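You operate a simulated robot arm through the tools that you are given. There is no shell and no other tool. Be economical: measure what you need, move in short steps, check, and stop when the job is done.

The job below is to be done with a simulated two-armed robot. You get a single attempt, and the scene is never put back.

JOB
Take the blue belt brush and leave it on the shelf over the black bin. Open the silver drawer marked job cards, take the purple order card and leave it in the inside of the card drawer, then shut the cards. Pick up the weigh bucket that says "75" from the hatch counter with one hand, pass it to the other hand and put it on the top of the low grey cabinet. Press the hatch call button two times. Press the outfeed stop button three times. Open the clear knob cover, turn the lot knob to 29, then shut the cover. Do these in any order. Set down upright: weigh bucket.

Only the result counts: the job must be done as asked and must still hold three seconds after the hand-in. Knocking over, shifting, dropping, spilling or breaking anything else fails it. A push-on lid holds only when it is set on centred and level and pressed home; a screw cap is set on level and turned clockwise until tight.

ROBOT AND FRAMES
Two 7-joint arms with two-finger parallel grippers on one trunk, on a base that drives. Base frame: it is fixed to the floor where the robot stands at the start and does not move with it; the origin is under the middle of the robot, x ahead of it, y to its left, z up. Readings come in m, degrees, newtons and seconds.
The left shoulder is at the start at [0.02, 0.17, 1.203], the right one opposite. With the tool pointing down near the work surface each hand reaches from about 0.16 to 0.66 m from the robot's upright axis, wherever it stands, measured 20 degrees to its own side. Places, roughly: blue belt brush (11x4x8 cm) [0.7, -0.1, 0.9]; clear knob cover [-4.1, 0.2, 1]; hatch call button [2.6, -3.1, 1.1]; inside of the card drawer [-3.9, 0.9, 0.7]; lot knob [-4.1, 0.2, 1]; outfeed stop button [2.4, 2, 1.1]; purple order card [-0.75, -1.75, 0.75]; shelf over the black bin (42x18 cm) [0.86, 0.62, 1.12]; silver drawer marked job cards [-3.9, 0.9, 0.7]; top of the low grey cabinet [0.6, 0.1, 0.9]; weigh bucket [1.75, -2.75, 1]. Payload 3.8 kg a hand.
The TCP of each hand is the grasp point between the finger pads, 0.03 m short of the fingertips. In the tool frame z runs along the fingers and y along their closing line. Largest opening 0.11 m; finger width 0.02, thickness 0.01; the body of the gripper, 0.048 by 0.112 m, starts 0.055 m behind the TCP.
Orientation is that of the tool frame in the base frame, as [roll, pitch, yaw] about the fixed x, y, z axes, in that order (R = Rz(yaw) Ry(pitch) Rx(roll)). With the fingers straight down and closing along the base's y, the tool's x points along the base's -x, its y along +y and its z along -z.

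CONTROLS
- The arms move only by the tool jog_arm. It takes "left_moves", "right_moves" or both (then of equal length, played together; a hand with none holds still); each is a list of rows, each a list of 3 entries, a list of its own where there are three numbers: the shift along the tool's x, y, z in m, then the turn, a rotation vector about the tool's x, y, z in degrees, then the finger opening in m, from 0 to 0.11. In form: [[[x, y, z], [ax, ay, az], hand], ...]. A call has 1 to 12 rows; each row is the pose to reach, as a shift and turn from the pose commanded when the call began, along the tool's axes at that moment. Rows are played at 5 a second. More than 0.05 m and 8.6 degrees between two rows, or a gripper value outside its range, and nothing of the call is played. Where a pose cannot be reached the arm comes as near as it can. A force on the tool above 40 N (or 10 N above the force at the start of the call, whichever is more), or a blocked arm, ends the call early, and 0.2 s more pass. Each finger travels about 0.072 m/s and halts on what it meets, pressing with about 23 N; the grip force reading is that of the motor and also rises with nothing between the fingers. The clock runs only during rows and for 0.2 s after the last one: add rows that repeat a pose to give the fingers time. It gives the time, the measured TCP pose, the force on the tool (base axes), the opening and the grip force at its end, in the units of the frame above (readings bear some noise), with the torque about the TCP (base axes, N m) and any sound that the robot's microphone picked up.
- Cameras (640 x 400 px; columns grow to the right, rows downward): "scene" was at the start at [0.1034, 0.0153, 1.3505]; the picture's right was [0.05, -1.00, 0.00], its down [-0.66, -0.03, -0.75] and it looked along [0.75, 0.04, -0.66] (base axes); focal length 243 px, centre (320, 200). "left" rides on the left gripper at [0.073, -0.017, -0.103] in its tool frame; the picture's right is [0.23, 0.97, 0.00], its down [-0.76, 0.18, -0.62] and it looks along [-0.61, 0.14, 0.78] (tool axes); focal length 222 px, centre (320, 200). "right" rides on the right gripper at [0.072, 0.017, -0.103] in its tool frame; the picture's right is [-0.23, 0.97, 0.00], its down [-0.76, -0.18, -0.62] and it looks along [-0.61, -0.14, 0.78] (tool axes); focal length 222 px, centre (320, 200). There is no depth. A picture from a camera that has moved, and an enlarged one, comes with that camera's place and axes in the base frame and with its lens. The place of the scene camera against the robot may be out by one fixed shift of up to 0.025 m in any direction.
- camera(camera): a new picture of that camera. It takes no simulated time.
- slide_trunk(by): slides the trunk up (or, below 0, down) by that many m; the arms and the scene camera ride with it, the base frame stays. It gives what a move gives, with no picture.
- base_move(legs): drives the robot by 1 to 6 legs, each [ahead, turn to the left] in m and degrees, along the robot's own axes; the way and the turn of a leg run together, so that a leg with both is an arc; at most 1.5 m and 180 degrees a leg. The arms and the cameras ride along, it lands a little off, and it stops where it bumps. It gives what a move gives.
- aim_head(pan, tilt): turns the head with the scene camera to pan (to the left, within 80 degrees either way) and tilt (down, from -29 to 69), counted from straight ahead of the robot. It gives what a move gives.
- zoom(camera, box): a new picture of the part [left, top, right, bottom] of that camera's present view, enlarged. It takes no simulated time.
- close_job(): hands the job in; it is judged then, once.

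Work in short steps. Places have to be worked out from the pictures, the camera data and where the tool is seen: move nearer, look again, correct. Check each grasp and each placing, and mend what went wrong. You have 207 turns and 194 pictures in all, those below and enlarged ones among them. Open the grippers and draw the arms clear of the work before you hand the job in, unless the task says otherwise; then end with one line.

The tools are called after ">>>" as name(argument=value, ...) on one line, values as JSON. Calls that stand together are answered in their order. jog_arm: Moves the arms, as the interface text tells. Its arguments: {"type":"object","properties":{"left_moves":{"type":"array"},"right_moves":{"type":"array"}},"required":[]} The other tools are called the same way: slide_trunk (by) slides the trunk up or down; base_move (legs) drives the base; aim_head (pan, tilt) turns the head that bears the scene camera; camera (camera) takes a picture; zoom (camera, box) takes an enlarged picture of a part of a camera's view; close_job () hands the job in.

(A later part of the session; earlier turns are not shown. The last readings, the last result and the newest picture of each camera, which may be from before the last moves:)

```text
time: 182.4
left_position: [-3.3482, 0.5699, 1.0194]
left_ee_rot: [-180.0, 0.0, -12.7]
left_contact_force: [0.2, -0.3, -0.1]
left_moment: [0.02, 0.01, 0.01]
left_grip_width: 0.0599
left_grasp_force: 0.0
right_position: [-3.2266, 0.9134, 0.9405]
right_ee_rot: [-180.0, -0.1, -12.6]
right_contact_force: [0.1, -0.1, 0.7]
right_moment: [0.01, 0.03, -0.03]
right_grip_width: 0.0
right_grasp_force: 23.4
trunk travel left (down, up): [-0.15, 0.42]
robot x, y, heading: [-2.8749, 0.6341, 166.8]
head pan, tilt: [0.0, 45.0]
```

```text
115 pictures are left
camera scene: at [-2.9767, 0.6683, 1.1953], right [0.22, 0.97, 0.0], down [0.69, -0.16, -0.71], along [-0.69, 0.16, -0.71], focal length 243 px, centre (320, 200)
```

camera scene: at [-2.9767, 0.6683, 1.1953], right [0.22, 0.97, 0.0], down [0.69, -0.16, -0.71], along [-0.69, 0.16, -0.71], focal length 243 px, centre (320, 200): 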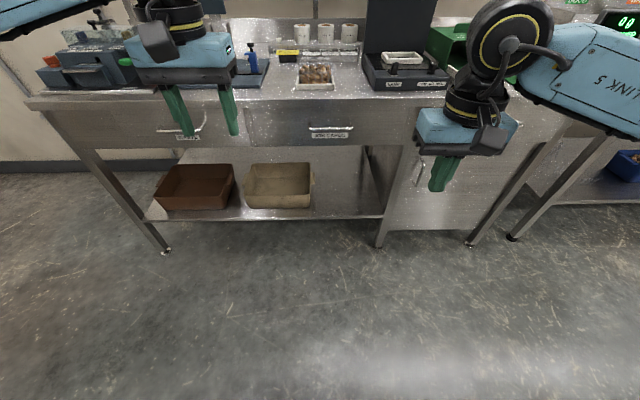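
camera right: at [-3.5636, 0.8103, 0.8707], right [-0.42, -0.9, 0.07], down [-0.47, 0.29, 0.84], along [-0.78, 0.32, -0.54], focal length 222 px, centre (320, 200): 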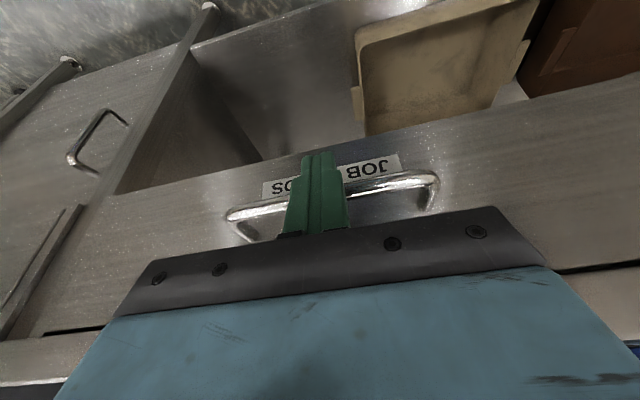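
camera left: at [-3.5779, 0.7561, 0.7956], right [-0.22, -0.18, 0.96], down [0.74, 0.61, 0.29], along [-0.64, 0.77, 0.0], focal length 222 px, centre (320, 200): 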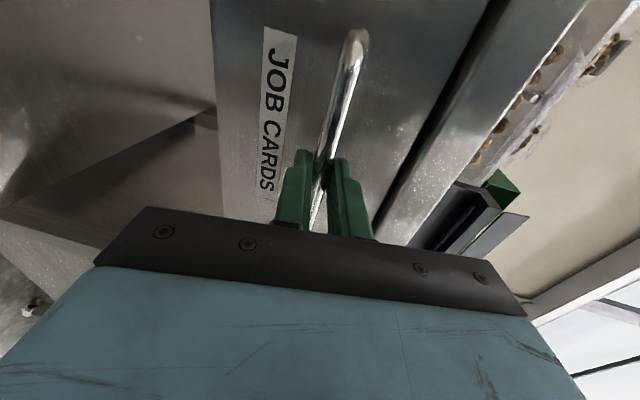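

The drawer is shut. I'll raise the trunk and move left to face the lot box.

>>> slide_trunk(by=0.25)

>>> base_move(legs=[[0, 90], [0.56, 0], [0, -90], [0.35, 0]])

>>> aim_head(pan=8, tilt=30)

>>> camera(camera="scene")

```text
time: 185.0
left_position: [-3.3489, 0.5697, 1.2697]
left_ee_rot: [-180.0, 0.3, -12.7]
left_contact_force: [0.4, -0.7, 0.2]
left_moment: [0.01, -0.02, -0.03]
left_grip_width: 0.06
left_grasp_force: 0.1
right_position: [-3.2258, 0.913, 1.1907]
right_ee_rot: [-179.9, -0.2, -12.7]
right_contact_force: [-0.7, 0.3, -0.1]
right_moment: [0.02, -0.02, 0.0]
right_grip_width: 0.0
right_grasp_force: 23.1
trunk travel left (down, up): [-0.4, 0.17]
robot x, y, heading: [-2.8748, 0.6365, 167.1]
head pan, tilt: [0.0, 45.0]
```

```text
time: 197.7
left_position: [-3.8192, 0.1135, 1.269]
left_ee_rot: [180.0, 0.2, -13.2]
left_contact_force: [0.0, 0.9, 0.1]
left_moment: [-0.01, 0.01, -0.02]
left_grip_width: 0.06
left_grasp_force: 0.0
right_position: [-3.6926, 0.4568, 1.1906]
right_ee_rot: [-180.0, -0.1, -13.2]
right_contact_force: [-1.0, 0.4, 0.4]
right_moment: [0.01, -0.01, 0.01]
right_grip_width: 0.0
right_grasp_force: 23.2
trunk travel left (down, up): [-0.4, 0.17]
robot x, y, heading: [-3.3472, 0.1744, 166.6]
head pan, tilt: [0.0, 45.0]
```

```text
time: 198.5
left_position: [-3.818, 0.114, 1.2698]
left_ee_rot: [180.0, 0.2, -13.2]
left_contact_force: [-0.3, 0.2, 0.8]
left_moment: [0.0, 0.0, 0.01]
left_grip_width: 0.0601
left_grasp_force: 0.1
right_position: [-3.6924, 0.4564, 1.1892]
right_ee_rot: [-179.9, -0.1, -13.2]
right_contact_force: [0.0, 0.4, 0.1]
right_moment: [-0.02, 0.0, -0.02]
right_grip_width: 0.0
right_grasp_force: 22.8
trunk travel left (down, up): [-0.4, 0.17]
robot x, y, heading: [-3.3449, 0.175, 166.7]
head pan, tilt: [8.0, 30.0]
```

```text
114 pictures are left
camera scene: at [-3.4565, 0.1991, 1.4679], right [0.1, 1.0, 0.0], down [0.5, -0.05, -0.87], along [-0.86, 0.08, -0.5], focal length 243 px, centre (320, 200)
```

scene: 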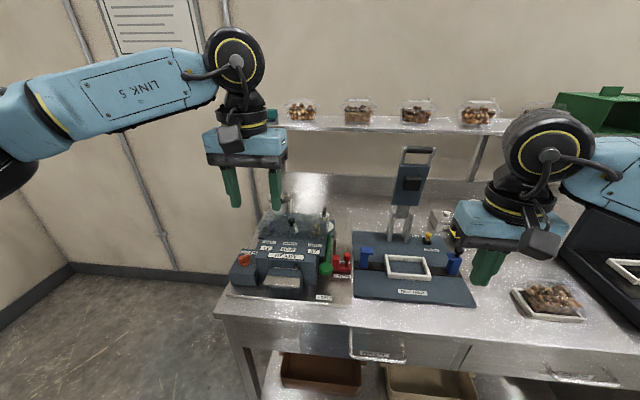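

>>> zoom(camera="scene", box=[215, 180, 375, 310])

>>> camera(camera="left")

```text
3.08 times, centred on (295, 245) of scene
camera zoom: at [-3.4565, 0.1991, 1.4679], right [0.1, 1.0, 0.0], down [0.5, -0.05, -0.87], along [-0.86, 0.08, -0.5], focal length 746 px, centre (397, 62)
```

zoom: 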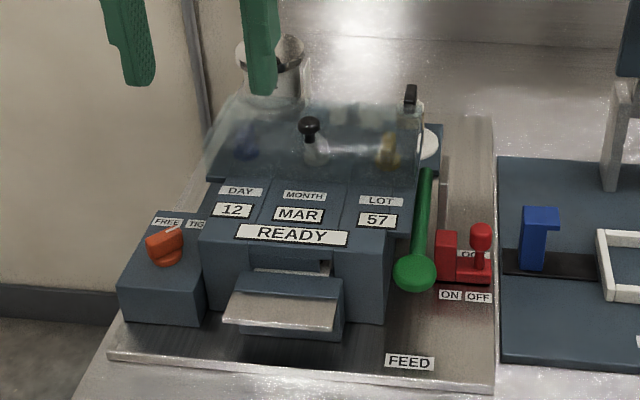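

```text
112 pictures are left
camera left: at [-3.7437, 0.113, 1.3736], right [0.0, -1.0, 0.0], down [-0.78, 0.0, 0.63], along [-0.63, 0.0, -0.78], focal length 222 px, centre (320, 200)
```

left: 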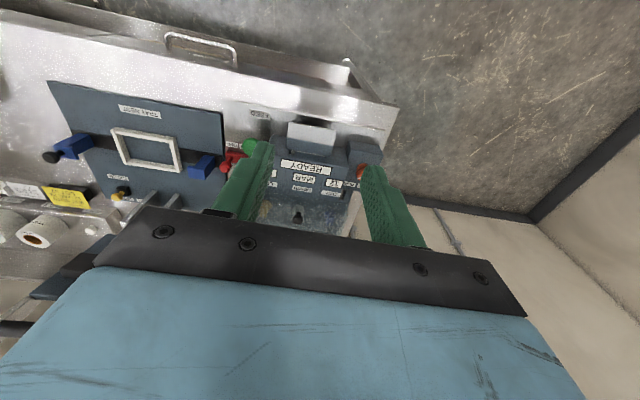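

I'll move the left hand forward and to the right for a closer view of the covered knobs from above.

>>> jog_arm(left_moves=[[[-0.03, -0.03, 0], [0, 0, 0], 0.06], [[-0.06, -0.06, 0.0], [0, 0, 0], 0.06], [[-0.08, -0.08, 0.02], [0, 0, 0], 0.06], [[-0.1, -0.1, 0.04], [0, 0, 0], 0.06], [[-0.1, -0.1, 0.04], [0, 0, 0], 0.06]])

>>> camera(camera="left")

>>> zoom(camera="left", box=[200, 60, 400, 230])

>>> zoom(camera="scene", box=[235, 180, 355, 270])

```text
time: 199.7
left_position: [-3.8931, 0.2336, 1.2291]
left_ee_rot: [-180.0, 0.3, -13.2]
left_contact_force: [-0.3, -0.2, -0.4]
left_moment: [-0.01, -0.01, 0.0]
left_grip_width: 0.0598
left_grasp_force: 0.1
right_position: [-3.6935, 0.4553, 1.1903]
right_ee_rot: [-180.0, -0.1, -13.2]
right_contact_force: [0.2, 0.8, 0.0]
right_moment: [-0.02, 0.0, 0.01]
right_grip_width: 0.0
right_grasp_force: 22.1
trunk travel left (down, up): [-0.4, 0.17]
robot x, y, heading: [-3.3445, 0.1749, 166.8]
head pan, tilt: [8.0, 30.0]
```

```text
111 pictures are left
camera left: at [-3.818, 0.232, 1.3331], right [0.0, -1.0, 0.0], down [-0.78, 0.0, 0.63], along [-0.63, 0.0, -0.78], focal length 222 px, centre (320, 200)
```

left: 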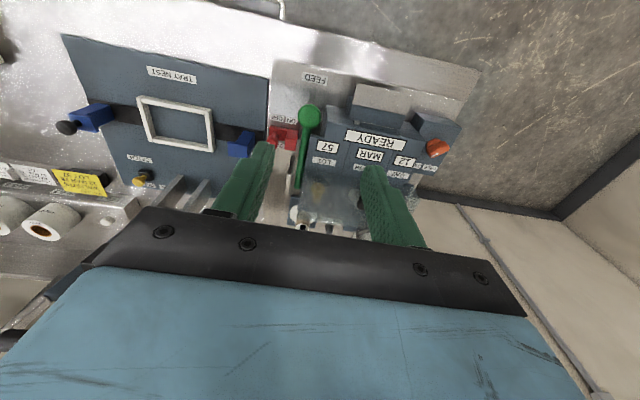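

```text
2.35 times, centred on (300, 145) of left
camera zoom: at [-3.818, 0.232, 1.3331], right [0.0, -1.0, 0.0], down [-0.78, 0.0, 0.63], along [-0.63, 0.0, -0.78], focal length 523 px, centre (367, 329)
```

zoom: 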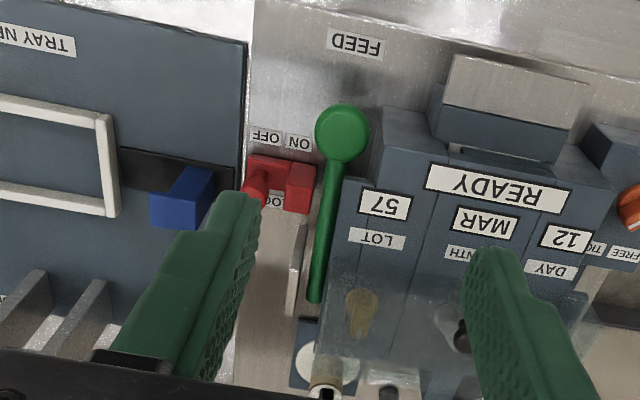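

```text
4.44 times, centred on (295, 225) of scene
camera zoom: at [-3.4564, 0.1981, 1.468], right [0.1, 1.0, 0.0], down [0.5, -0.05, -0.87], along [-0.86, 0.08, -0.5], focal length 1078 px, centre (431, 89)
```

zoom: 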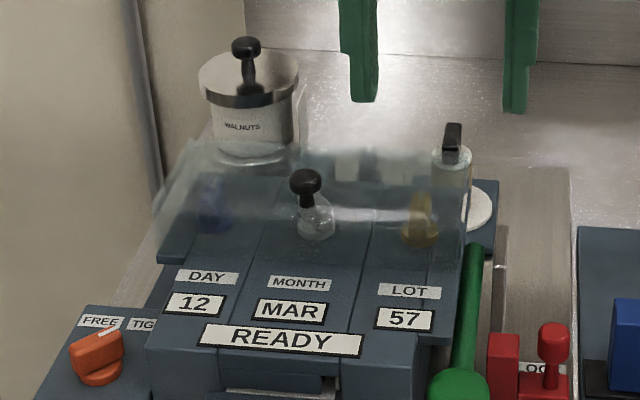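

The cover's black ball knob is near (-4.053,0.168,1.053) and the brass LOT knob near (-4.059,0.242,1.011). I'll open the fingers wide and line up above for a clear look at the hinge.

>>> jog_arm(left_moves=[[[0.02, 0.03, 0.0], [0, 0, 0], 0.08], [[0.03, 0.06, 0.0], [0, 0, 0], 0.11], [[0.03, 0.06, 0.0], [0, 0, 0], 0.11]])

>>> zoom(camera="left", box=[220, 60, 420, 230])

```text
time: 200.5
left_position: [-3.8783, 0.1689, 1.2299]
left_ee_rot: [-180.0, 0.1, -13.2]
left_contact_force: [0.6, 0.5, 0.6]
left_moment: [0.04, -0.05, 0.01]
left_grip_width: 0.1103
left_grasp_force: 0.1
right_position: [-3.6934, 0.4576, 1.1911]
right_ee_rot: [-179.9, -0.1, -13.2]
right_contact_force: [-0.3, 0.4, 0.2]
right_moment: [0.02, 0.01, 0.0]
right_grip_width: 0.0
right_grasp_force: 22.9
trunk travel left (down, up): [-0.4, 0.17]
robot x, y, heading: [-3.344, 0.1747, 166.5]
head pan, tilt: [8.0, 30.0]
```

```text
2.35 times, centred on (320, 145) of left
camera zoom: at [-3.8024, 0.1683, 1.3332], right [0.0, -1.0, 0.0], down [-0.78, 0.0, 0.63], along [-0.63, 0.0, -0.78], focal length 523 px, centre (320, 329)
```

zoom: 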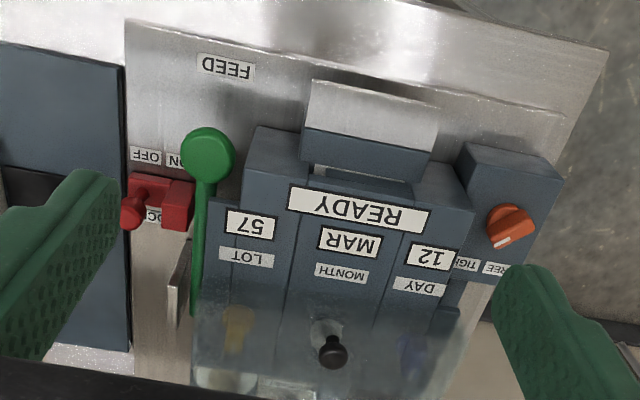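

The ball sits near the cover's front edge, so the hinge is likely at the back. I'll drive 0.13 m closer and bring the left hand above the ball.

>>> base_move(legs=[[0.13, 0]])

>>> zoom(camera="scene", box=[220, 190, 380, 320])

```text
time: 201.8
left_position: [-4.0011, 0.1974, 1.2282]
left_ee_rot: [180.0, 0.2, -13.3]
left_contact_force: [0.2, 0.8, -0.6]
left_moment: [0.0, 0.01, 0.02]
left_grip_width: 0.11
left_grasp_force: 0.0
right_position: [-3.817, 0.4861, 1.1907]
right_ee_rot: [180.0, -0.2, -13.1]
right_contact_force: [-0.5, 0.1, 0.2]
right_moment: [0.02, 0.01, 0.0]
right_grip_width: 0.0003
right_grasp_force: 23.2
trunk travel left (down, up): [-0.4, 0.17]
robot x, y, heading: [-3.4694, 0.2036, 166.5]
head pan, tilt: [8.0, 30.0]
```

```text
3.08 times, centred on (300, 255) of scene
camera zoom: at [-3.5809, 0.229, 1.4679], right [0.1, 1.0, 0.0], down [0.5, -0.05, -0.87], along [-0.86, 0.08, -0.5], focal length 746 px, centre (382, 31)
```

zoom: 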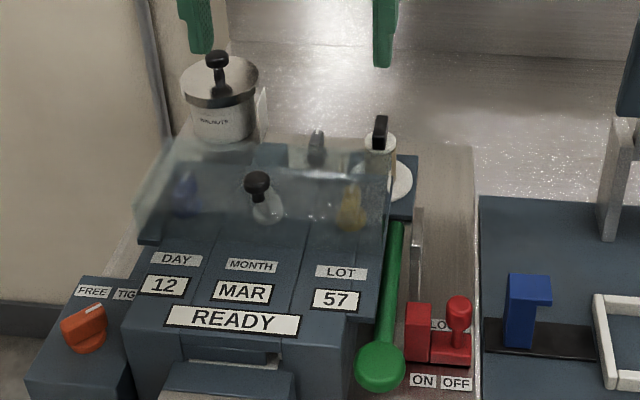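

>>> jog_arm(left_moves=[[[-0.02, 0.02, 0.03], [0, 0, 0], 0.08], [[-0.044, 0.041, 0.06], [0, 0, 0], 0.06], [[-0.044, 0.041, 0.1], [0, 0, 0], 0.06], [[-0.044, 0.041, 0.125], [0, 0, 0], 0.06], [[-0.044, 0.041, 0.125], [0, 0, 0], 0.06]])

>>> camera(camera="left")

>>> zoom(camera="scene", box=[220, 190, 380, 320])

```text
time: 202.9
left_position: [-4.0541, 0.1688, 1.1049]
left_ee_rot: [-180.0, 0.3, -13.3]
left_contact_force: [-0.3, 0.1, 0.1]
left_moment: [0.03, -0.04, -0.01]
left_grip_width: 0.06
left_grasp_force: 0.0
right_position: [-3.8151, 0.4862, 1.1915]
right_ee_rot: [-180.0, -0.1, -13.2]
right_contact_force: [-0.7, 0.3, 0.6]
right_moment: [0.01, 0.04, 0.03]
right_grip_width: 0.0
right_grasp_force: 23.2
trunk travel left (down, up): [-0.4, 0.17]
robot x, y, heading: [-3.4684, 0.2041, 166.5]
head pan, tilt: [8.0, 30.0]
```

```text
106 pictures are left
camera left: at [-3.9786, 0.1684, 1.2082], right [0.0, -1.0, 0.0], down [-0.78, 0.0, 0.63], along [-0.63, 0.0, -0.78], focal length 222 px, centre (320, 200)
```

left: 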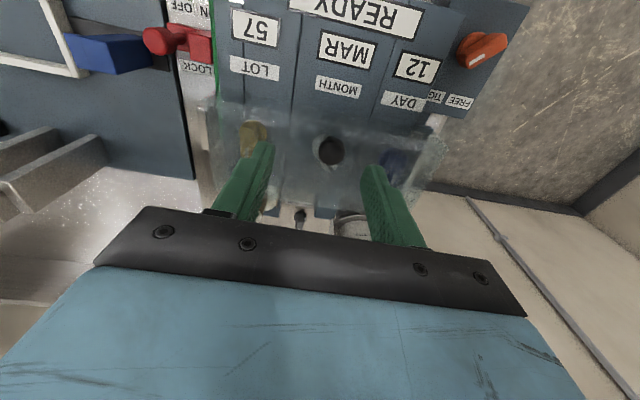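

```text
3.08 times, centred on (300, 255) of scene
camera zoom: at [-3.5798, 0.2287, 1.468], right [0.1, 1.0, 0.0], down [0.5, -0.05, -0.87], along [-0.86, 0.08, -0.5], focal length 746 px, centre (382, 31)
```

zoom: 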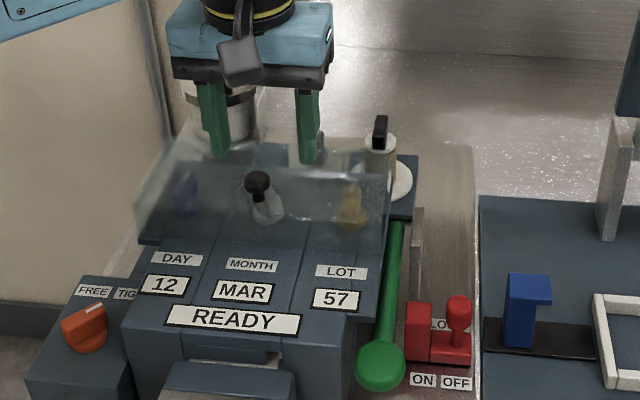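

The ball lies between the fingers. I'll lower to TCP z≈1.066, watching force, and close on it.

>>> jog_arm(left_moves=[[[0, 0.006, 0.015], [0, 0, 0], 0.055], [[0, 0.006, 0.025], [0, 0, 0], 0.055], [[0, 0.006, 0.032], [0, 0, 0], 0.055], [[0, 0.006, 0.038], [0, 0, 0], 0.055]])

>>> camera(camera="left")

>>> zoom(camera="scene", box=[220, 190, 380, 320])

```text
time: 203.9
left_position: [-4.0544, 0.1631, 1.0662]
left_ee_rot: [180.0, 0.3, -13.3]
left_contact_force: [0.0, 0.1, 0.3]
left_moment: [0.01, 0.02, 0.02]
left_grip_width: 0.0548
left_grasp_force: 0.0
right_position: [-3.8146, 0.4868, 1.1905]
right_ee_rot: [180.0, -0.2, -13.2]
right_contact_force: [0.1, -0.1, -0.4]
right_moment: [0.0, -0.02, -0.01]
right_grip_width: 0.0001
right_grasp_force: 22.7
trunk travel left (down, up): [-0.4, 0.17]
robot x, y, heading: [-3.4691, 0.2022, 166.9]
head pan, tilt: [8.0, 30.0]
```

```text
104 pictures are left
camera left: at [-3.9802, 0.1623, 1.1701], right [0.0, -1.0, 0.0], down [-0.78, 0.0, 0.63], along [-0.63, 0.0, -0.78], focal length 222 px, centre (320, 200)
```

left: 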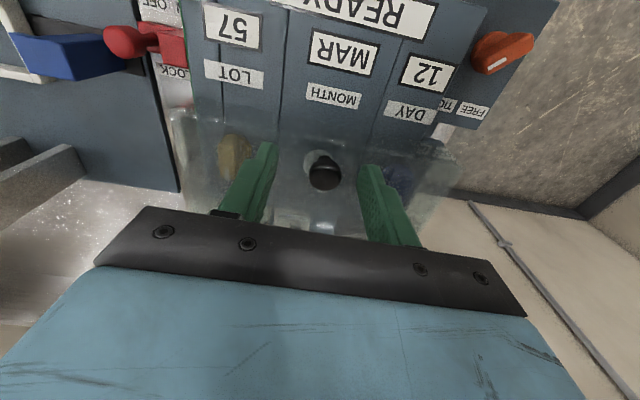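

```text
3.08 times, centred on (300, 255) of scene
camera zoom: at [-3.5801, 0.2288, 1.468], right [0.1, 1.0, 0.0], down [0.5, -0.05, -0.87], along [-0.86, 0.08, -0.5], focal length 746 px, centre (382, 31)
```

zoom: 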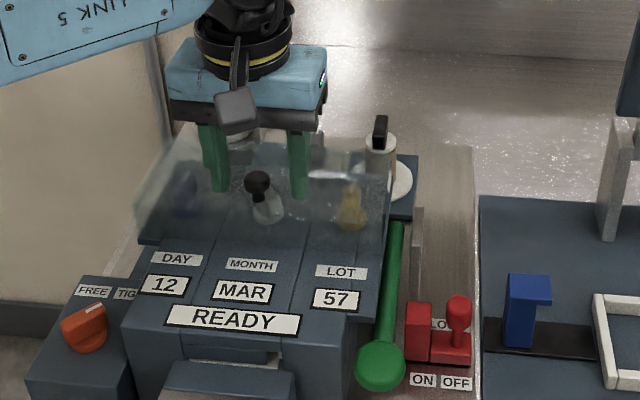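

Better triangulation puts the ball at (-4.064,0.158,1.035). I'll adjust 1 cm forward and down, then close.

>>> jog_arm(left_moves=[[[-0.009, 0.006, 0.0], [0, 0, 0], 0.055], [[-0.009, 0.006, 0.01], [0, 0, 0], 0.055], [[-0.009, 0.006, 0.017], [0, 0, 0], 0.055], [[-0.009, 0.006, 0.017], [0, 0, 0], 0.03], [[-0.009, 0.006, 0.017], [0, 0, 0], 0.005], [[-0.009, 0.006, 0.017], [0, 0, 0], 0.005], [[-0.009, 0.006, 0.017], [0, 0, 0], 0.005]])

>>> camera(camera="left")

```text
time: 205.6
left_position: [-4.0647, 0.1595, 1.0548]
left_ee_rot: [-179.8, 0.7, -13.3]
left_contact_force: [0.3, 0.6, 29.2]
left_moment: [-0.09, 0.16, -0.03]
left_grip_width: 0.0211
left_grasp_force: 44.9
right_position: [-3.8144, 0.4872, 1.1915]
right_ee_rot: [-180.0, 0.0, -13.2]
right_contact_force: [-0.9, -0.6, 0.7]
right_moment: [0.0, -0.03, -0.02]
right_grip_width: 0.0
right_grasp_force: 22.9
trunk travel left (down, up): [-0.4, 0.17]
robot x, y, heading: [-3.4705, 0.2047, 166.5]
head pan, tilt: [8.0, 30.0]
```

```text
102 pictures are left
camera left: at [-3.989, 0.1594, 1.157], right [0.0, -1.0, 0.0], down [-0.78, 0.0, 0.63], along [-0.63, 0.0, -0.78], focal length 222 px, centre (320, 200)
```

left: 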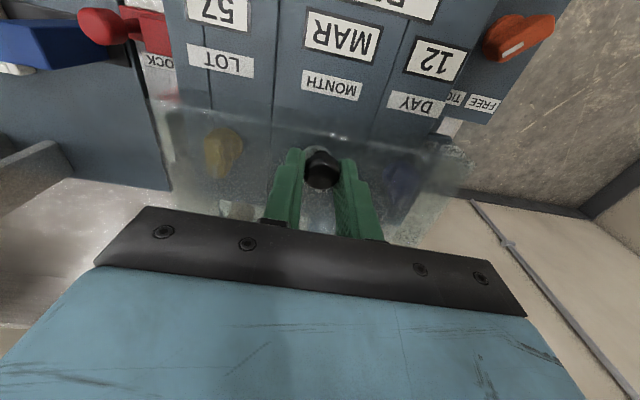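

The ball is gripped (width 0.021). I'll lift slightly along an arc toward the back and watch the forces.

>>> jog_arm(left_moves=[[[0, 0, -0.01], [0, 0, 0], 0.005], [[-0.003, 0, -0.018], [0, 0, 0], 0.005], [[-0.007, 0, -0.026], [0, 0, 0], 0.005], [[-0.011, 0, -0.034], [0, 0, 0], 0.005]])

>>> camera(camera="left")

>>> zoom(camera="scene", box=[220, 190, 380, 320])

```text
time: 206.6
left_position: [-4.079, 0.1628, 1.0798]
left_ee_rot: [-180.0, 0.0, -13.3]
left_contact_force: [-9.3, 13.4, -28.1]
left_moment: [0.05, -0.54, -0.01]
left_grip_width: 0.0211
left_grasp_force: 45.2
right_position: [-3.8194, 0.4889, 1.188]
right_ee_rot: [-180.0, -0.3, -13.3]
right_contact_force: [-0.5, 1.0, -0.4]
right_moment: [0.02, -0.01, 0.04]
right_grip_width: 0.0
right_grasp_force: 22.9
trunk travel left (down, up): [-0.4, 0.17]
robot x, y, heading: [-3.4698, 0.2047, 166.5]
head pan, tilt: [8.0, 30.0]
```

```text
101 pictures are left
camera left: at [-4.0044, 0.1626, 1.1837], right [0.0, -1.0, 0.0], down [-0.78, 0.0, 0.62], along [-0.62, 0.0, -0.78], focal length 222 px, centre (320, 200)
```

left: 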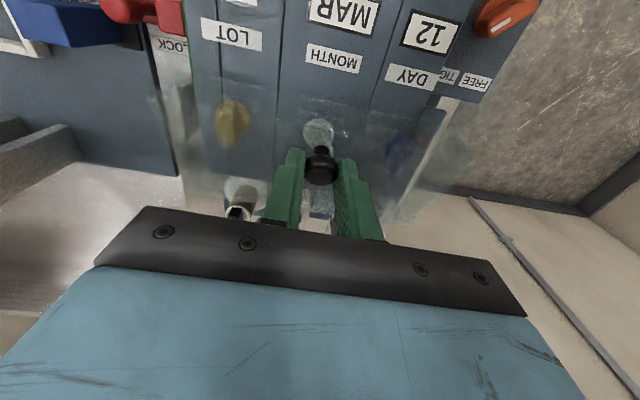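

```text
3.08 times, centred on (300, 255) of scene
camera zoom: at [-3.5847, 0.2309, 1.4674], right [0.1, 1.0, 0.0], down [0.5, -0.05, -0.86], along [-0.86, 0.08, -0.5], focal length 746 px, centre (382, 31)
```

zoom: 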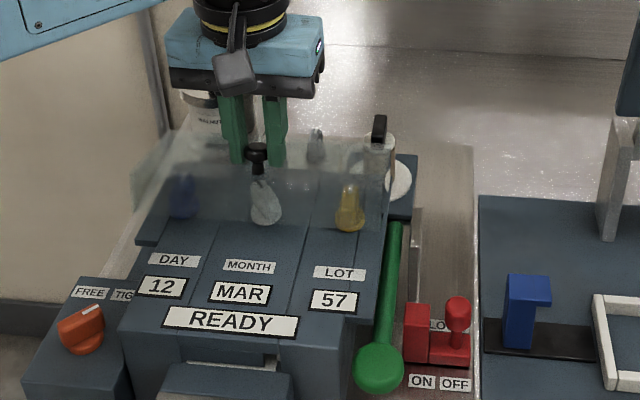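

The cover is lifting, hinged at the back. I'll keep following the arc.

>>> jog_arm(left_moves=[[[-0.01, 0, -0.009], [0, -2, 0], 0.005], [[-0.0186, 0, -0.0165], [0, -4, 0], 0.005], [[-0.0295, 0, -0.023], [0, -6, 0], 0.005], [[-0.0405, 0, -0.0284], [0, -8, 0], 0.005], [[-0.052, 0, -0.032], [0, -10, 0], 0.005], [[-0.0626, 0, -0.0347], [0, -12, 0], 0.005]])

>>> zoom(camera="scene", box=[220, 150, 380, 280])

```text
time: 207.9
left_position: [-4.1363, 0.1746, 1.1236]
left_ee_rot: [180.0, 12.8, -13.2]
left_contact_force: [-2.1, -1.5, 20.9]
left_moment: [0.01, 0.11, 0.04]
left_grip_width: 0.005
left_grasp_force: 0.0
right_position: [-3.8142, 0.4864, 1.1914]
right_ee_rot: [-179.9, 0.0, -13.2]
right_contact_force: [-0.6, -0.1, -1.1]
right_moment: [-0.02, -0.05, 0.0]
right_grip_width: 0.0
right_grasp_force: 22.9
trunk travel left (down, up): [-0.4, 0.17]
robot x, y, heading: [-3.4643, 0.203, 166.8]
head pan, tilt: [8.0, 30.0]
```

```text
3.08 times, centred on (300, 215) of scene
camera zoom: at [-3.578, 0.2286, 1.4683], right [0.1, 1.0, 0.0], down [0.5, -0.05, -0.87], along [-0.86, 0.08, -0.5], focal length 746 px, centre (382, 154)
```

zoom: 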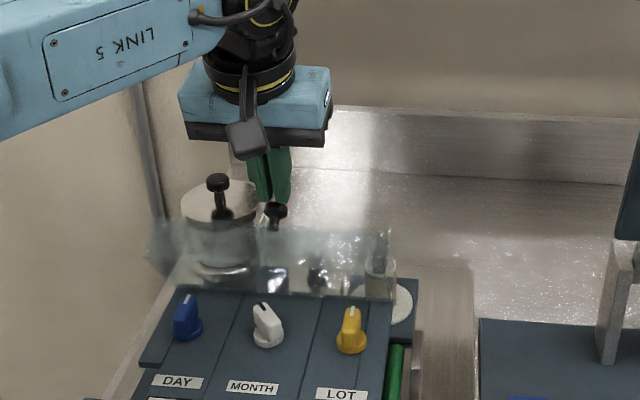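

The grip slipped off, but the cover is mostly open and the knobs are exposed. I'll lift the hand clear and see whether it stays.

>>> jog_arm(left_moves=[[[0, 0, -0.02], [0, 0, 0], 0.005], [[0, 0, -0.04], [0, 0, 0], 0.005], [[0.04, 0, -0.05], [0, 0, 0], 0.0], [[0.08, 0, -0.05], [0, 0, 0], 0.0]])

>>> zoom(camera="scene", box=[220, 150, 380, 280])

>>> camera(camera="left")

```text
time: 208.9
left_position: [-4.0496, 0.1554, 1.1517]
left_ee_rot: [180.0, 12.3, -13.3]
left_contact_force: [-0.5, 0.9, 0.3]
left_moment: [0.03, -0.01, 0.01]
left_grip_width: 0.0
left_grasp_force: 23.0
right_position: [-3.8164, 0.4864, 1.1916]
right_ee_rot: [179.9, 0.0, -13.3]
right_contact_force: [-0.6, 0.1, 0.0]
right_moment: [0.0, 0.03, -0.02]
right_grip_width: 0.0001
right_grasp_force: 23.2
trunk travel left (down, up): [-0.4, 0.17]
robot x, y, heading: [-3.4687, 0.2027, 166.5]
head pan, tilt: [8.0, 30.0]
```

```text
3.08 times, centred on (300, 215) of scene
camera zoom: at [-3.5795, 0.2285, 1.468], right [0.1, 1.0, 0.0], down [0.5, -0.05, -0.87], along [-0.86, 0.08, -0.5], focal length 746 px, centre (382, 154)
```

zoom: 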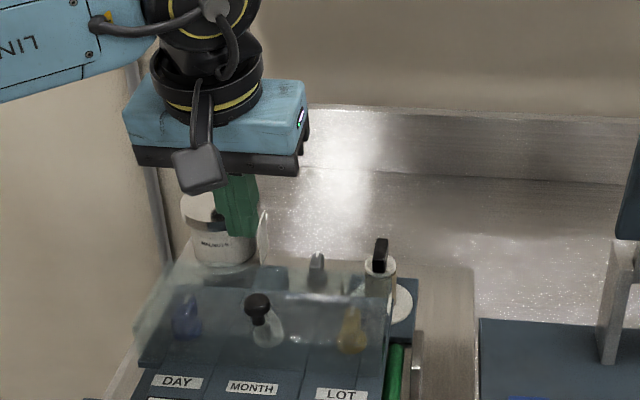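

```text
97 pictures are left
camera left: at [-3.9553, 0.1502, 1.237], right [-0.01, -1.0, -0.05], down [-0.64, -0.03, 0.77], along [-0.77, 0.04, -0.64], focal length 222 px, centre (320, 200)
```

left: 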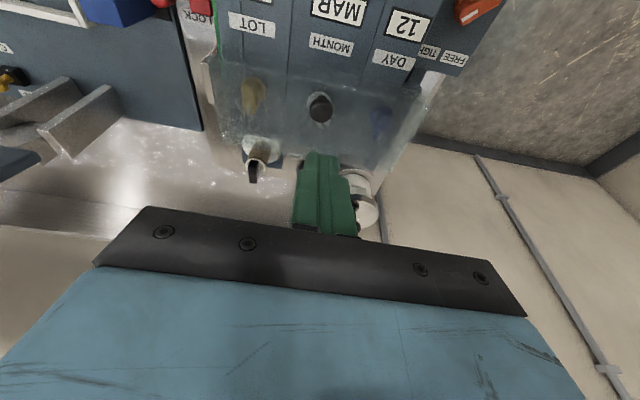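

The cover falls shut unless it is opened past vertical. I'll drive 8 cm nearer for reach and straighten the hand. Then I'll regrip the ball and follow a better arc, lowering the fingers around the ball as it turns.

>>> base_move(legs=[[0.08, 0]])

>>> jog_arm(left_moves=[[[0.03, 0, -0.0], [0, 6, 0], 0.03], [[0.06, -0.01, -0.0], [0, 12.3, 0], 0.055], [[0.06, -0.01, -0.0], [0, 12.3, 0], 0.055]])

>>> camera(camera="left")

```text
time: 210.0
left_position: [-4.128, 0.174, 1.1507]
left_ee_rot: [-179.9, 12.2, -13.2]
left_contact_force: [0.2, -0.3, -0.5]
left_moment: [0.0, 0.0, 0.03]
left_grip_width: 0.0002
left_grasp_force: 22.8
right_position: [-3.8949, 0.5041, 1.1906]
right_ee_rot: [179.9, -0.1, -13.2]
right_contact_force: [-0.4, -0.7, -0.7]
right_moment: [0.01, -0.04, -0.01]
right_grip_width: 0.0
right_grasp_force: 23.0
trunk travel left (down, up): [-0.4, 0.17]
robot x, y, heading: [-3.5432, 0.2197, 166.9]
head pan, tilt: [8.0, 30.0]
```

```text
time: 210.8
left_position: [-4.0676, 0.1707, 1.1368]
left_ee_rot: [-179.9, 0.0, -13.3]
left_contact_force: [0.4, 0.5, -0.7]
left_moment: [-0.03, 0.02, 0.01]
left_grip_width: 0.055
left_grasp_force: 0.0
right_position: [-3.8935, 0.504, 1.1908]
right_ee_rot: [-180.0, -0.2, -13.2]
right_contact_force: [-0.8, 0.2, 0.3]
right_moment: [-0.01, 0.0, -0.01]
right_grip_width: 0.0001
right_grasp_force: 22.6
trunk travel left (down, up): [-0.4, 0.17]
robot x, y, heading: [-3.5461, 0.2213, 166.9]
head pan, tilt: [8.0, 30.0]
```

```text
96 pictures are left
camera left: at [-3.993, 0.1697, 1.2408], right [0.0, -1.0, 0.0], down [-0.78, 0.0, 0.62], along [-0.62, 0.0, -0.78], focal length 222 px, centre (320, 200)
```

left: 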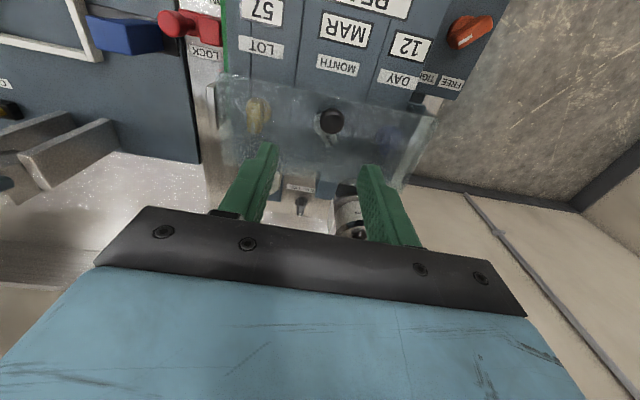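

>>> jog_arm(left_moves=[[[0.0055, 0.01, 0.035], [0, 0, 0], 0.055], [[0.0055, 0.01, 0.065], [0, 0, 0], 0.055], [[0.0055, 0.01, 0.081], [0, 0, 0], 0.055], [[0.0055, 0.01, 0.081], [0, 0, 0], 0.03], [[0.0055, 0.01, 0.081], [0, 0, 0], 0.005], [[0.0055, 0.01, 0.081], [0, 0, 0], 0.005]])

```text
time: 212.2
left_position: [-4.0646, 0.1612, 1.056]
left_ee_rot: [-180.0, 0.0, -13.3]
left_contact_force: [0.8, 4.8, -1.5]
left_moment: [0.11, -0.07, 0.0]
left_grip_width: 0.0206
left_grasp_force: 45.0
right_position: [-3.8937, 0.5059, 1.1905]
right_ee_rot: [-180.0, -0.1, -13.3]
right_contact_force: [0.9, -0.3, 0.3]
right_moment: [0.02, 0.04, 0.0]
right_grip_width: 0.0002
right_grasp_force: 23.0
trunk travel left (down, up): [-0.4, 0.17]
robot x, y, heading: [-3.5468, 0.222, 166.6]
head pan, tilt: [8.0, 30.0]
```

>>> jog_arm(left_moves=[[[-0.0045, 0, -0.0085], [0, 0, 0], 0.005], [[-0.0098, 0, -0.0167], [0, 0, 0], 0.005], [[-0.016, 0, -0.024], [0, 0, 0], 0.005], [[-0.0226, 0, -0.0305], [0, 0, 0], 0.005], [[-0.03, 0, -0.0363], [0, 0, 0], 0.005], [[-0.038, 0, -0.0418], [0, 0, 0], 0.005], [[-0.0466, 0, -0.0457], [0, 0, 0], 0.005]])

>>> camera(camera="left")

```text
time: 213.8
left_position: [-4.1106, 0.1686, 1.1021]
left_ee_rot: [179.9, -0.3, -13.2]
left_contact_force: [8.4, 6.2, -16.5]
left_moment: [-0.2, -1.27, 0.05]
left_grip_width: 0.0212
left_grasp_force: 45.2
right_position: [-3.8946, 0.5049, 1.1901]
right_ee_rot: [-179.9, -0.1, -13.2]
right_contact_force: [0.7, 0.6, -0.8]
right_moment: [0.01, -0.02, -0.01]
right_grip_width: 0.0002
right_grasp_force: 22.6
trunk travel left (down, up): [-0.4, 0.17]
robot x, y, heading: [-3.5454, 0.2215, 166.5]
head pan, tilt: [8.0, 30.0]
```

```text
95 pictures are left
camera left: at [-4.036, 0.1694, 1.2061], right [0.0, -1.0, 0.0], down [-0.78, 0.0, 0.62], along [-0.62, 0.0, -0.78], focal length 222 px, centre (320, 200)
```

left: 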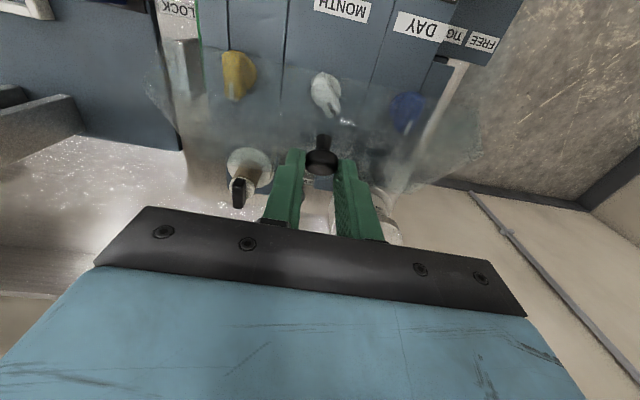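

Still held. I'll continue the arc past vertical.

>>> jog_arm(left_moves=[[[-0.0088, 0, -0.0036], [0, 2, 0], 0.005], [[-0.0182, 0, -0.006], [0, 4, 0], 0.005], [[-0.0278, 0, -0.0079], [0, 6, 0], 0.005], [[-0.0377, 0, -0.0086], [0, 8, 0], 0.005], [[-0.0477, 0, -0.0088], [0, 10, 0], 0.005], [[-0.058, 0, -0.0077], [0, 11, 0], 0.005], [[-0.068, 0, -0.0061], [0, 12, 0], 0.005]])

>>> camera(camera="left")

>>> zoom(camera="scene", box=[200, 150, 380, 300])

```text
time: 215.4
left_position: [-4.1667, 0.1825, 1.1142]
left_ee_rot: [-179.9, -10.7, -13.0]
left_contact_force: [1.8, -5.7, 19.1]
left_moment: [-0.37, -0.87, 0.06]
left_grip_width: 0.0175
left_grasp_force: 44.6
left hand out of reach, approached as far as the arm can: row 7
right_position: [-3.8916, 0.5035, 1.1918]
right_ee_rot: [-179.9, 0.0, -13.2]
right_contact_force: [-0.4, 0.3, 0.1]
right_moment: [0.0, 0.0, 0.01]
right_grip_width: 0.0
right_grasp_force: 23.2
trunk travel left (down, up): [-0.4, 0.17]
robot x, y, heading: [-3.5463, 0.2218, 166.7]
head pan, tilt: [8.0, 30.0]
```

```text
94 pictures are left
camera left: at [-4.1123, 0.1855, 1.2297], right [0.0, -1.0, 0.04], down [-0.88, 0.02, 0.47], along [-0.47, -0.04, -0.88], focal length 222 px, centre (320, 200)
```

left: 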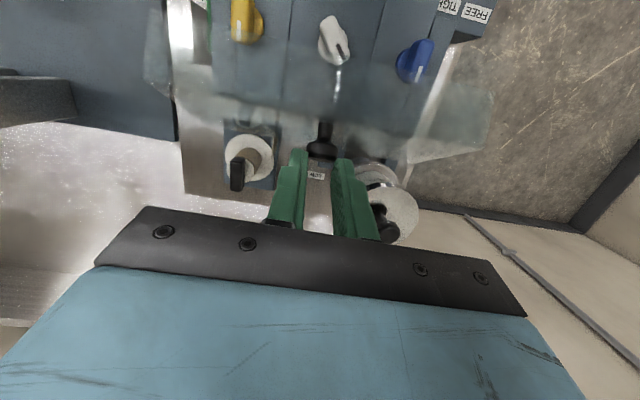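

```text
2.67 times, centred on (290, 225) of scene
camera zoom: at [-3.6555, 0.246, 1.4684], right [0.09, 1.0, 0.0], down [0.5, -0.05, -0.87], along [-0.86, 0.08, -0.5], focal length 647 px, centre (400, 133)
```

zoom: 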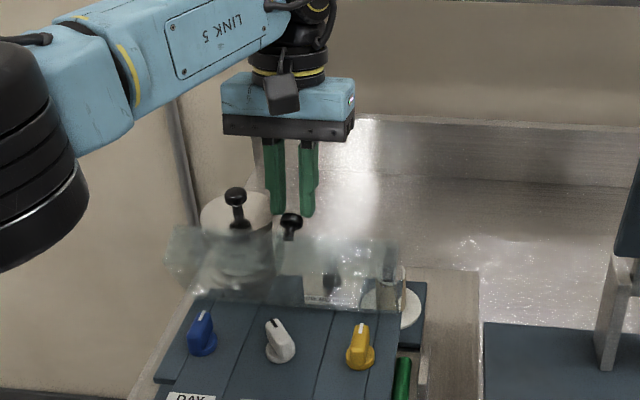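

The cover is about 70° open, and the left fingers hold only the edge of the ball. While it still holds, I'll bring the closed right hand in, tilted, in front of the raised cover to push it past vertical.

>>> jog_arm(right_moves=[[[0.0, 0.042, 0.0], [0, -7, 0], 0.0], [[0.0, 0.084, 0.0], [0, -14, 0], 0.0], [[0.0, 0.126, 0.0], [0, -21, 0], 0.0], [[0.0, 0.168, 0.0], [0, -28, 0], 0.0], [[0.0, 0.21, 0.0], [0, -35, 0], 0.0], [[0.0, 0.25, 0.0], [0, -42, 0], 0.0], [[-0.01, 0.275, 0.03], [0, -49, 0], 0.0], [[-0.03, 0.28, 0.065], [0, -56, 0], 0.0], [[-0.05, 0.28, 0.1], [0, -60, 0], 0.0], [[-0.06, 0.28, 0.11], [0, -60, 0], 0.0]])

>>> camera(camera="scene")

>>> camera(camera="right")

```text
time: 217.6
left_position: [-4.1662, 0.1806, 1.1132]
left_ee_rot: [-180.0, -10.7, -13.3]
left_contact_force: [-8.5, -10.6, 31.7]
left_moment: [-0.37, -0.22, -0.11]
left_grip_width: 0.0172
left_grasp_force: 44.7
right_position: [-4.0146, 0.2445, 1.0824]
right_ee_rot: [-180.0, 60.2, -13.1]
right_contact_force: [-0.1, 0.5, 0.6]
right_moment: [0.01, 0.02, 0.0]
right_grip_width: 0.0
right_grasp_force: 22.6
trunk travel left (down, up): [-0.4, 0.17]
robot x, y, heading: [-3.5478, 0.2218, 166.4]
head pan, tilt: [8.0, 30.0]
```

```text
92 pictures are left
camera scene: at [-3.6555, 0.2454, 1.4682], right [0.09, 1.0, 0.0], down [0.5, -0.05, -0.87], along [-0.86, 0.08, -0.5], focal length 243 px, centre (320, 200)
```

scene: 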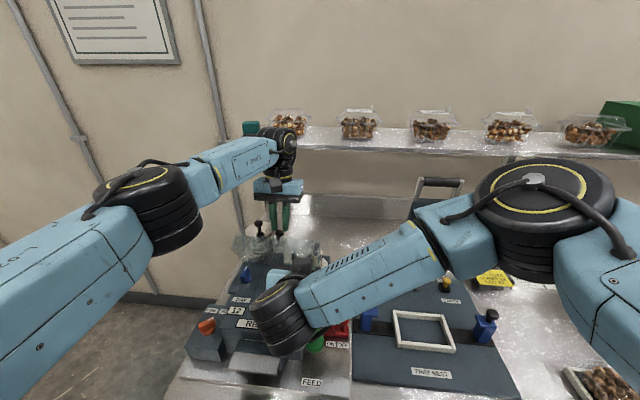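

```text
91 pictures are left
camera right: at [-3.8962, 0.2, 1.0699], right [-0.33, -0.92, 0.2], down [0.2, 0.14, 0.97], along [-0.92, 0.36, 0.14], focal length 222 px, centre (320, 200)
```

right: 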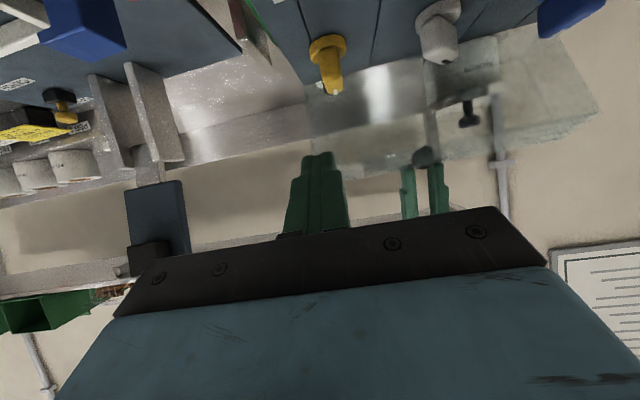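

The fingers point at the cover's right end. I'll shift 2.5 cm left, push forward 8 cm and check.

>>> jog_arm(right_moves=[[[0, 0.025, 0], [0, 0, 0], 0.0], [[-0.01, 0.025, 0.017], [0, 0, 0], 0.0], [[-0.02, 0.025, 0.035], [0, 0, 0], 0.0], [[-0.03, 0.025, 0.052], [0, 0, 0], 0.0], [[-0.04, 0.025, 0.07], [0, 0, 0], 0.0]])

>>> camera(camera="right")

>>> zoom(camera="scene", box=[200, 150, 380, 300])

```text
time: 218.5
left_position: [-4.1672, 0.1816, 1.1148]
left_ee_rot: [179.7, -10.4, -13.0]
left_contact_force: [-1.6, -3.3, 6.3]
left_moment: [-0.28, -0.77, -0.03]
left_grip_width: 0.0176
left_grasp_force: 44.8
right_position: [-4.0551, 0.2302, 1.0805]
right_ee_rot: [-179.9, 59.8, -13.1]
right_contact_force: [13.7, 3.4, 10.0]
right_moment: [0.04, 0.14, -0.12]
right_grip_width: 0.0001
right_grasp_force: 23.4
trunk travel left (down, up): [-0.4, 0.17]
robot x, y, heading: [-3.5449, 0.2213, 166.6]
head pan, tilt: [8.0, 30.0]
stopped in row 4 (right hand): the force on the tool passed its limit at 56 N (the readings are from after the stop); the commanded pose is now the measured one
```

```text
90 pictures are left
camera right: at [-3.9376, 0.1847, 1.0707], right [-0.33, -0.92, 0.2], down [0.19, 0.14, 0.97], along [-0.92, 0.36, 0.13], focal length 222 px, centre (320, 200)
```

right: 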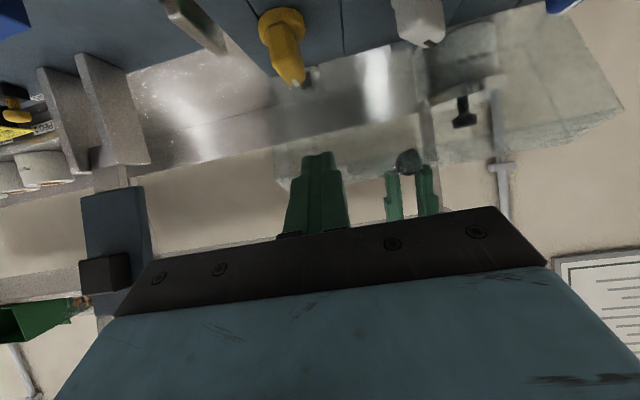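

```text
2.67 times, centred on (290, 225) of scene
camera zoom: at [-3.6549, 0.2476, 1.468], right [0.1, 1.0, 0.0], down [0.5, -0.05, -0.87], along [-0.86, 0.08, -0.5], focal length 647 px, centre (400, 133)
```

zoom: 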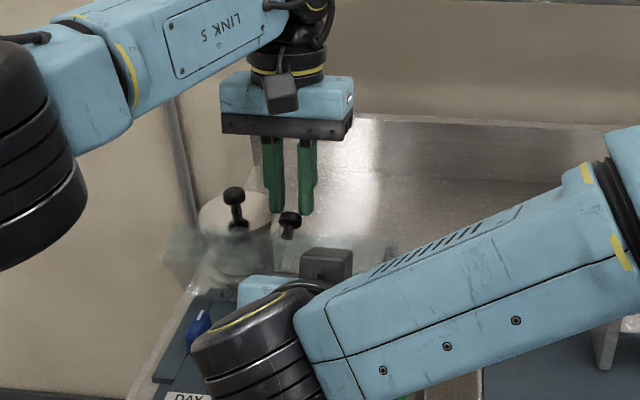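

The right fingers now bear on the cover. I'll release the ball and raise the left hand while the right holds.

>>> jog_arm(left_moves=[[[0, 0, 0], [0, 0, 0], 0.03], [[0, 0, -0.01], [0, 0, 0], 0.05], [[0, 0, -0.04], [0, 0, 0], 0.05], [[0, 0, -0.08], [0, 0, 0], 0.05], [[0, 0, -0.12], [0, 0, 0], 0.05], [[0.04, 0.03, -0.13], [0, 0, 0], 0.05]])

>>> jog_arm(right_moves=[[[-0.01, 0.0, 0.017], [0, 0, 0], 0.0], [[-0.02, 0.0, 0.035], [0, 0, 0], 0.0], [[-0.03, 0.0, 0.052], [0, 0, 0], 0.0], [[-0.04, 0.0, 0.07], [0, 0, 0], 0.0], [[-0.05, 0.0, 0.087], [0, 0, 0], 0.0]])

>>> camera(camera="right")

>>> zoom(camera="scene", box=[200, 150, 380, 300])

```text
refused: row 6 steps farther than a row can; nothing moved
```

```text
time: 219.6
left_position: [-4.1675, 0.1817, 1.1115]
left_ee_rot: [179.8, -10.6, -13.0]
left_contact_force: [-0.3, -0.1, -0.7]
left_moment: [-0.01, -0.05, 0.01]
left_grip_width: 0.0052
left_grasp_force: 0.0
right_position: [-4.1339, 0.242, 1.0693]
right_ee_rot: [-179.8, 58.1, -12.0]
right_contact_force: [10.0, 0.3, 1.9]
right_moment: [-0.01, 0.11, 0.08]
right_grip_width: 0.0001
right_grasp_force: 23.0
trunk travel left (down, up): [-0.4, 0.17]
robot x, y, heading: [-3.546, 0.2235, 166.8]
head pan, tilt: [8.0, 30.0]
stopped in row 5 (right hand): the force on the tool passed its limit at 95 N (the readings are from after the stop); the commanded pose is now the measured one
```

```text
88 pictures are left
camera right: at [-4.013, 0.1993, 1.0616], right [-0.33, -0.93, 0.19], down [0.16, 0.14, 0.98], along [-0.93, 0.35, 0.1], focal length 222 px, centre (320, 200)
```

right: 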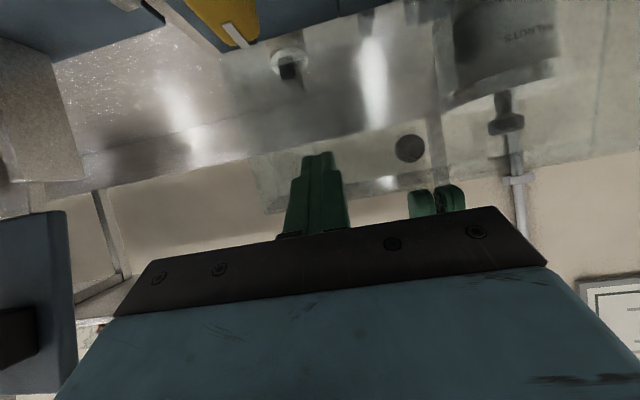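

```text
2.67 times, centred on (290, 225) of scene
camera zoom: at [-3.6563, 0.2477, 1.4681], right [0.09, 1.0, 0.0], down [0.5, -0.05, -0.87], along [-0.86, 0.08, -0.5], focal length 647 px, centre (400, 133)
```

zoom: 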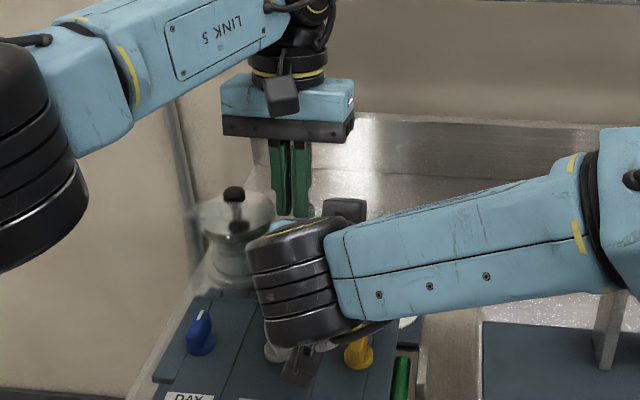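

The cover hit its stop past vertical. I'll raise the left hand clear, then withdraw the right and see if the cover stays.

>>> jog_arm(left_moves=[[[0, 0, -0.03], [0, 0, 0], 0.0], [[0, 0, -0.07], [0, 0, 0], 0.0], [[0, 0, -0.11], [0, 0, 0], 0.0], [[0.03, 0.03, -0.12], [0, 0, 0], 0.0], [[0.06, 0.06, -0.12], [0, 0, 0], 0.0], [[0.09, 0.09, -0.12], [0, 0, 0], 0.0], [[0.12, 0.12, -0.12], [0, 0, 0], 0.0]])

>>> jog_arm(right_moves=[[[0.01, 0, -0.017], [0, 0, 0], 0.0], [[0.02, 0, -0.035], [0, 0, 0], 0.0], [[0.04, 0, -0.07], [0, 0, 0], 0.0], [[0.04, -0.04, -0.08], [0, 0, 0], 0.0], [[0.04, -0.08, -0.09], [0, 0, 0], 0.0], [[0.04, -0.12, -0.1], [0, 0, 0], 0.0], [[0.04, -0.16, -0.11], [0, 0, 0], 0.0]])

>>> zoom(camera="scene", box=[200, 150, 380, 300])

```text
time: 221.2
left_position: [-4.1005, 0.0401, 1.2529]
left_ee_rot: [179.8, -10.4, -13.0]
left_contact_force: [-0.2, 0.0, -1.0]
left_moment: [0.0, -0.02, 0.02]
left_grip_width: 0.0001
left_grasp_force: 23.3
left hand out of reach, approached as far as the arm can: row 2, 3
right_position: [-4.1333, 0.2416, 1.0685]
right_ee_rot: [-179.8, 58.1, -12.1]
right_contact_force: [11.7, 1.9, -0.6]
right_moment: [-0.04, 0.1, -0.02]
right_grip_width: 0.0
right_grasp_force: 23.1
trunk travel left (down, up): [-0.4, 0.17]
robot x, y, heading: [-3.5428, 0.2181, 166.5]
head pan, tilt: [8.0, 30.0]
```

```text
time: 222.8
left_position: [-4.1018, 0.0442, 1.2516]
left_ee_rot: [179.8, -10.5, -12.9]
left_contact_force: [0.7, 0.2, -0.8]
left_moment: [-0.02, 0.02, 0.01]
left_grip_width: 0.0
left_grasp_force: 23.2
right_position: [-3.988, 0.3753, 1.0937]
right_ee_rot: [-179.8, 58.1, -12.3]
right_contact_force: [0.2, -0.8, 0.3]
right_moment: [-0.03, 0.0, -0.01]
right_grip_width: 0.0
right_grasp_force: 23.1
trunk travel left (down, up): [-0.4, 0.17]
robot x, y, heading: [-3.5441, 0.2245, 166.6]
head pan, tilt: [8.0, 30.0]
```

```text
2.67 times, centred on (290, 225) of scene
camera zoom: at [-3.656, 0.2484, 1.468], right [0.09, 1.0, 0.0], down [0.5, -0.05, -0.87], along [-0.86, 0.08, -0.5], focal length 647 px, centre (400, 133)
```

zoom: 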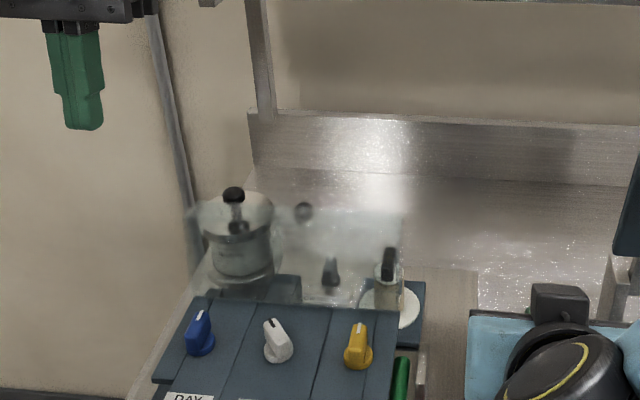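

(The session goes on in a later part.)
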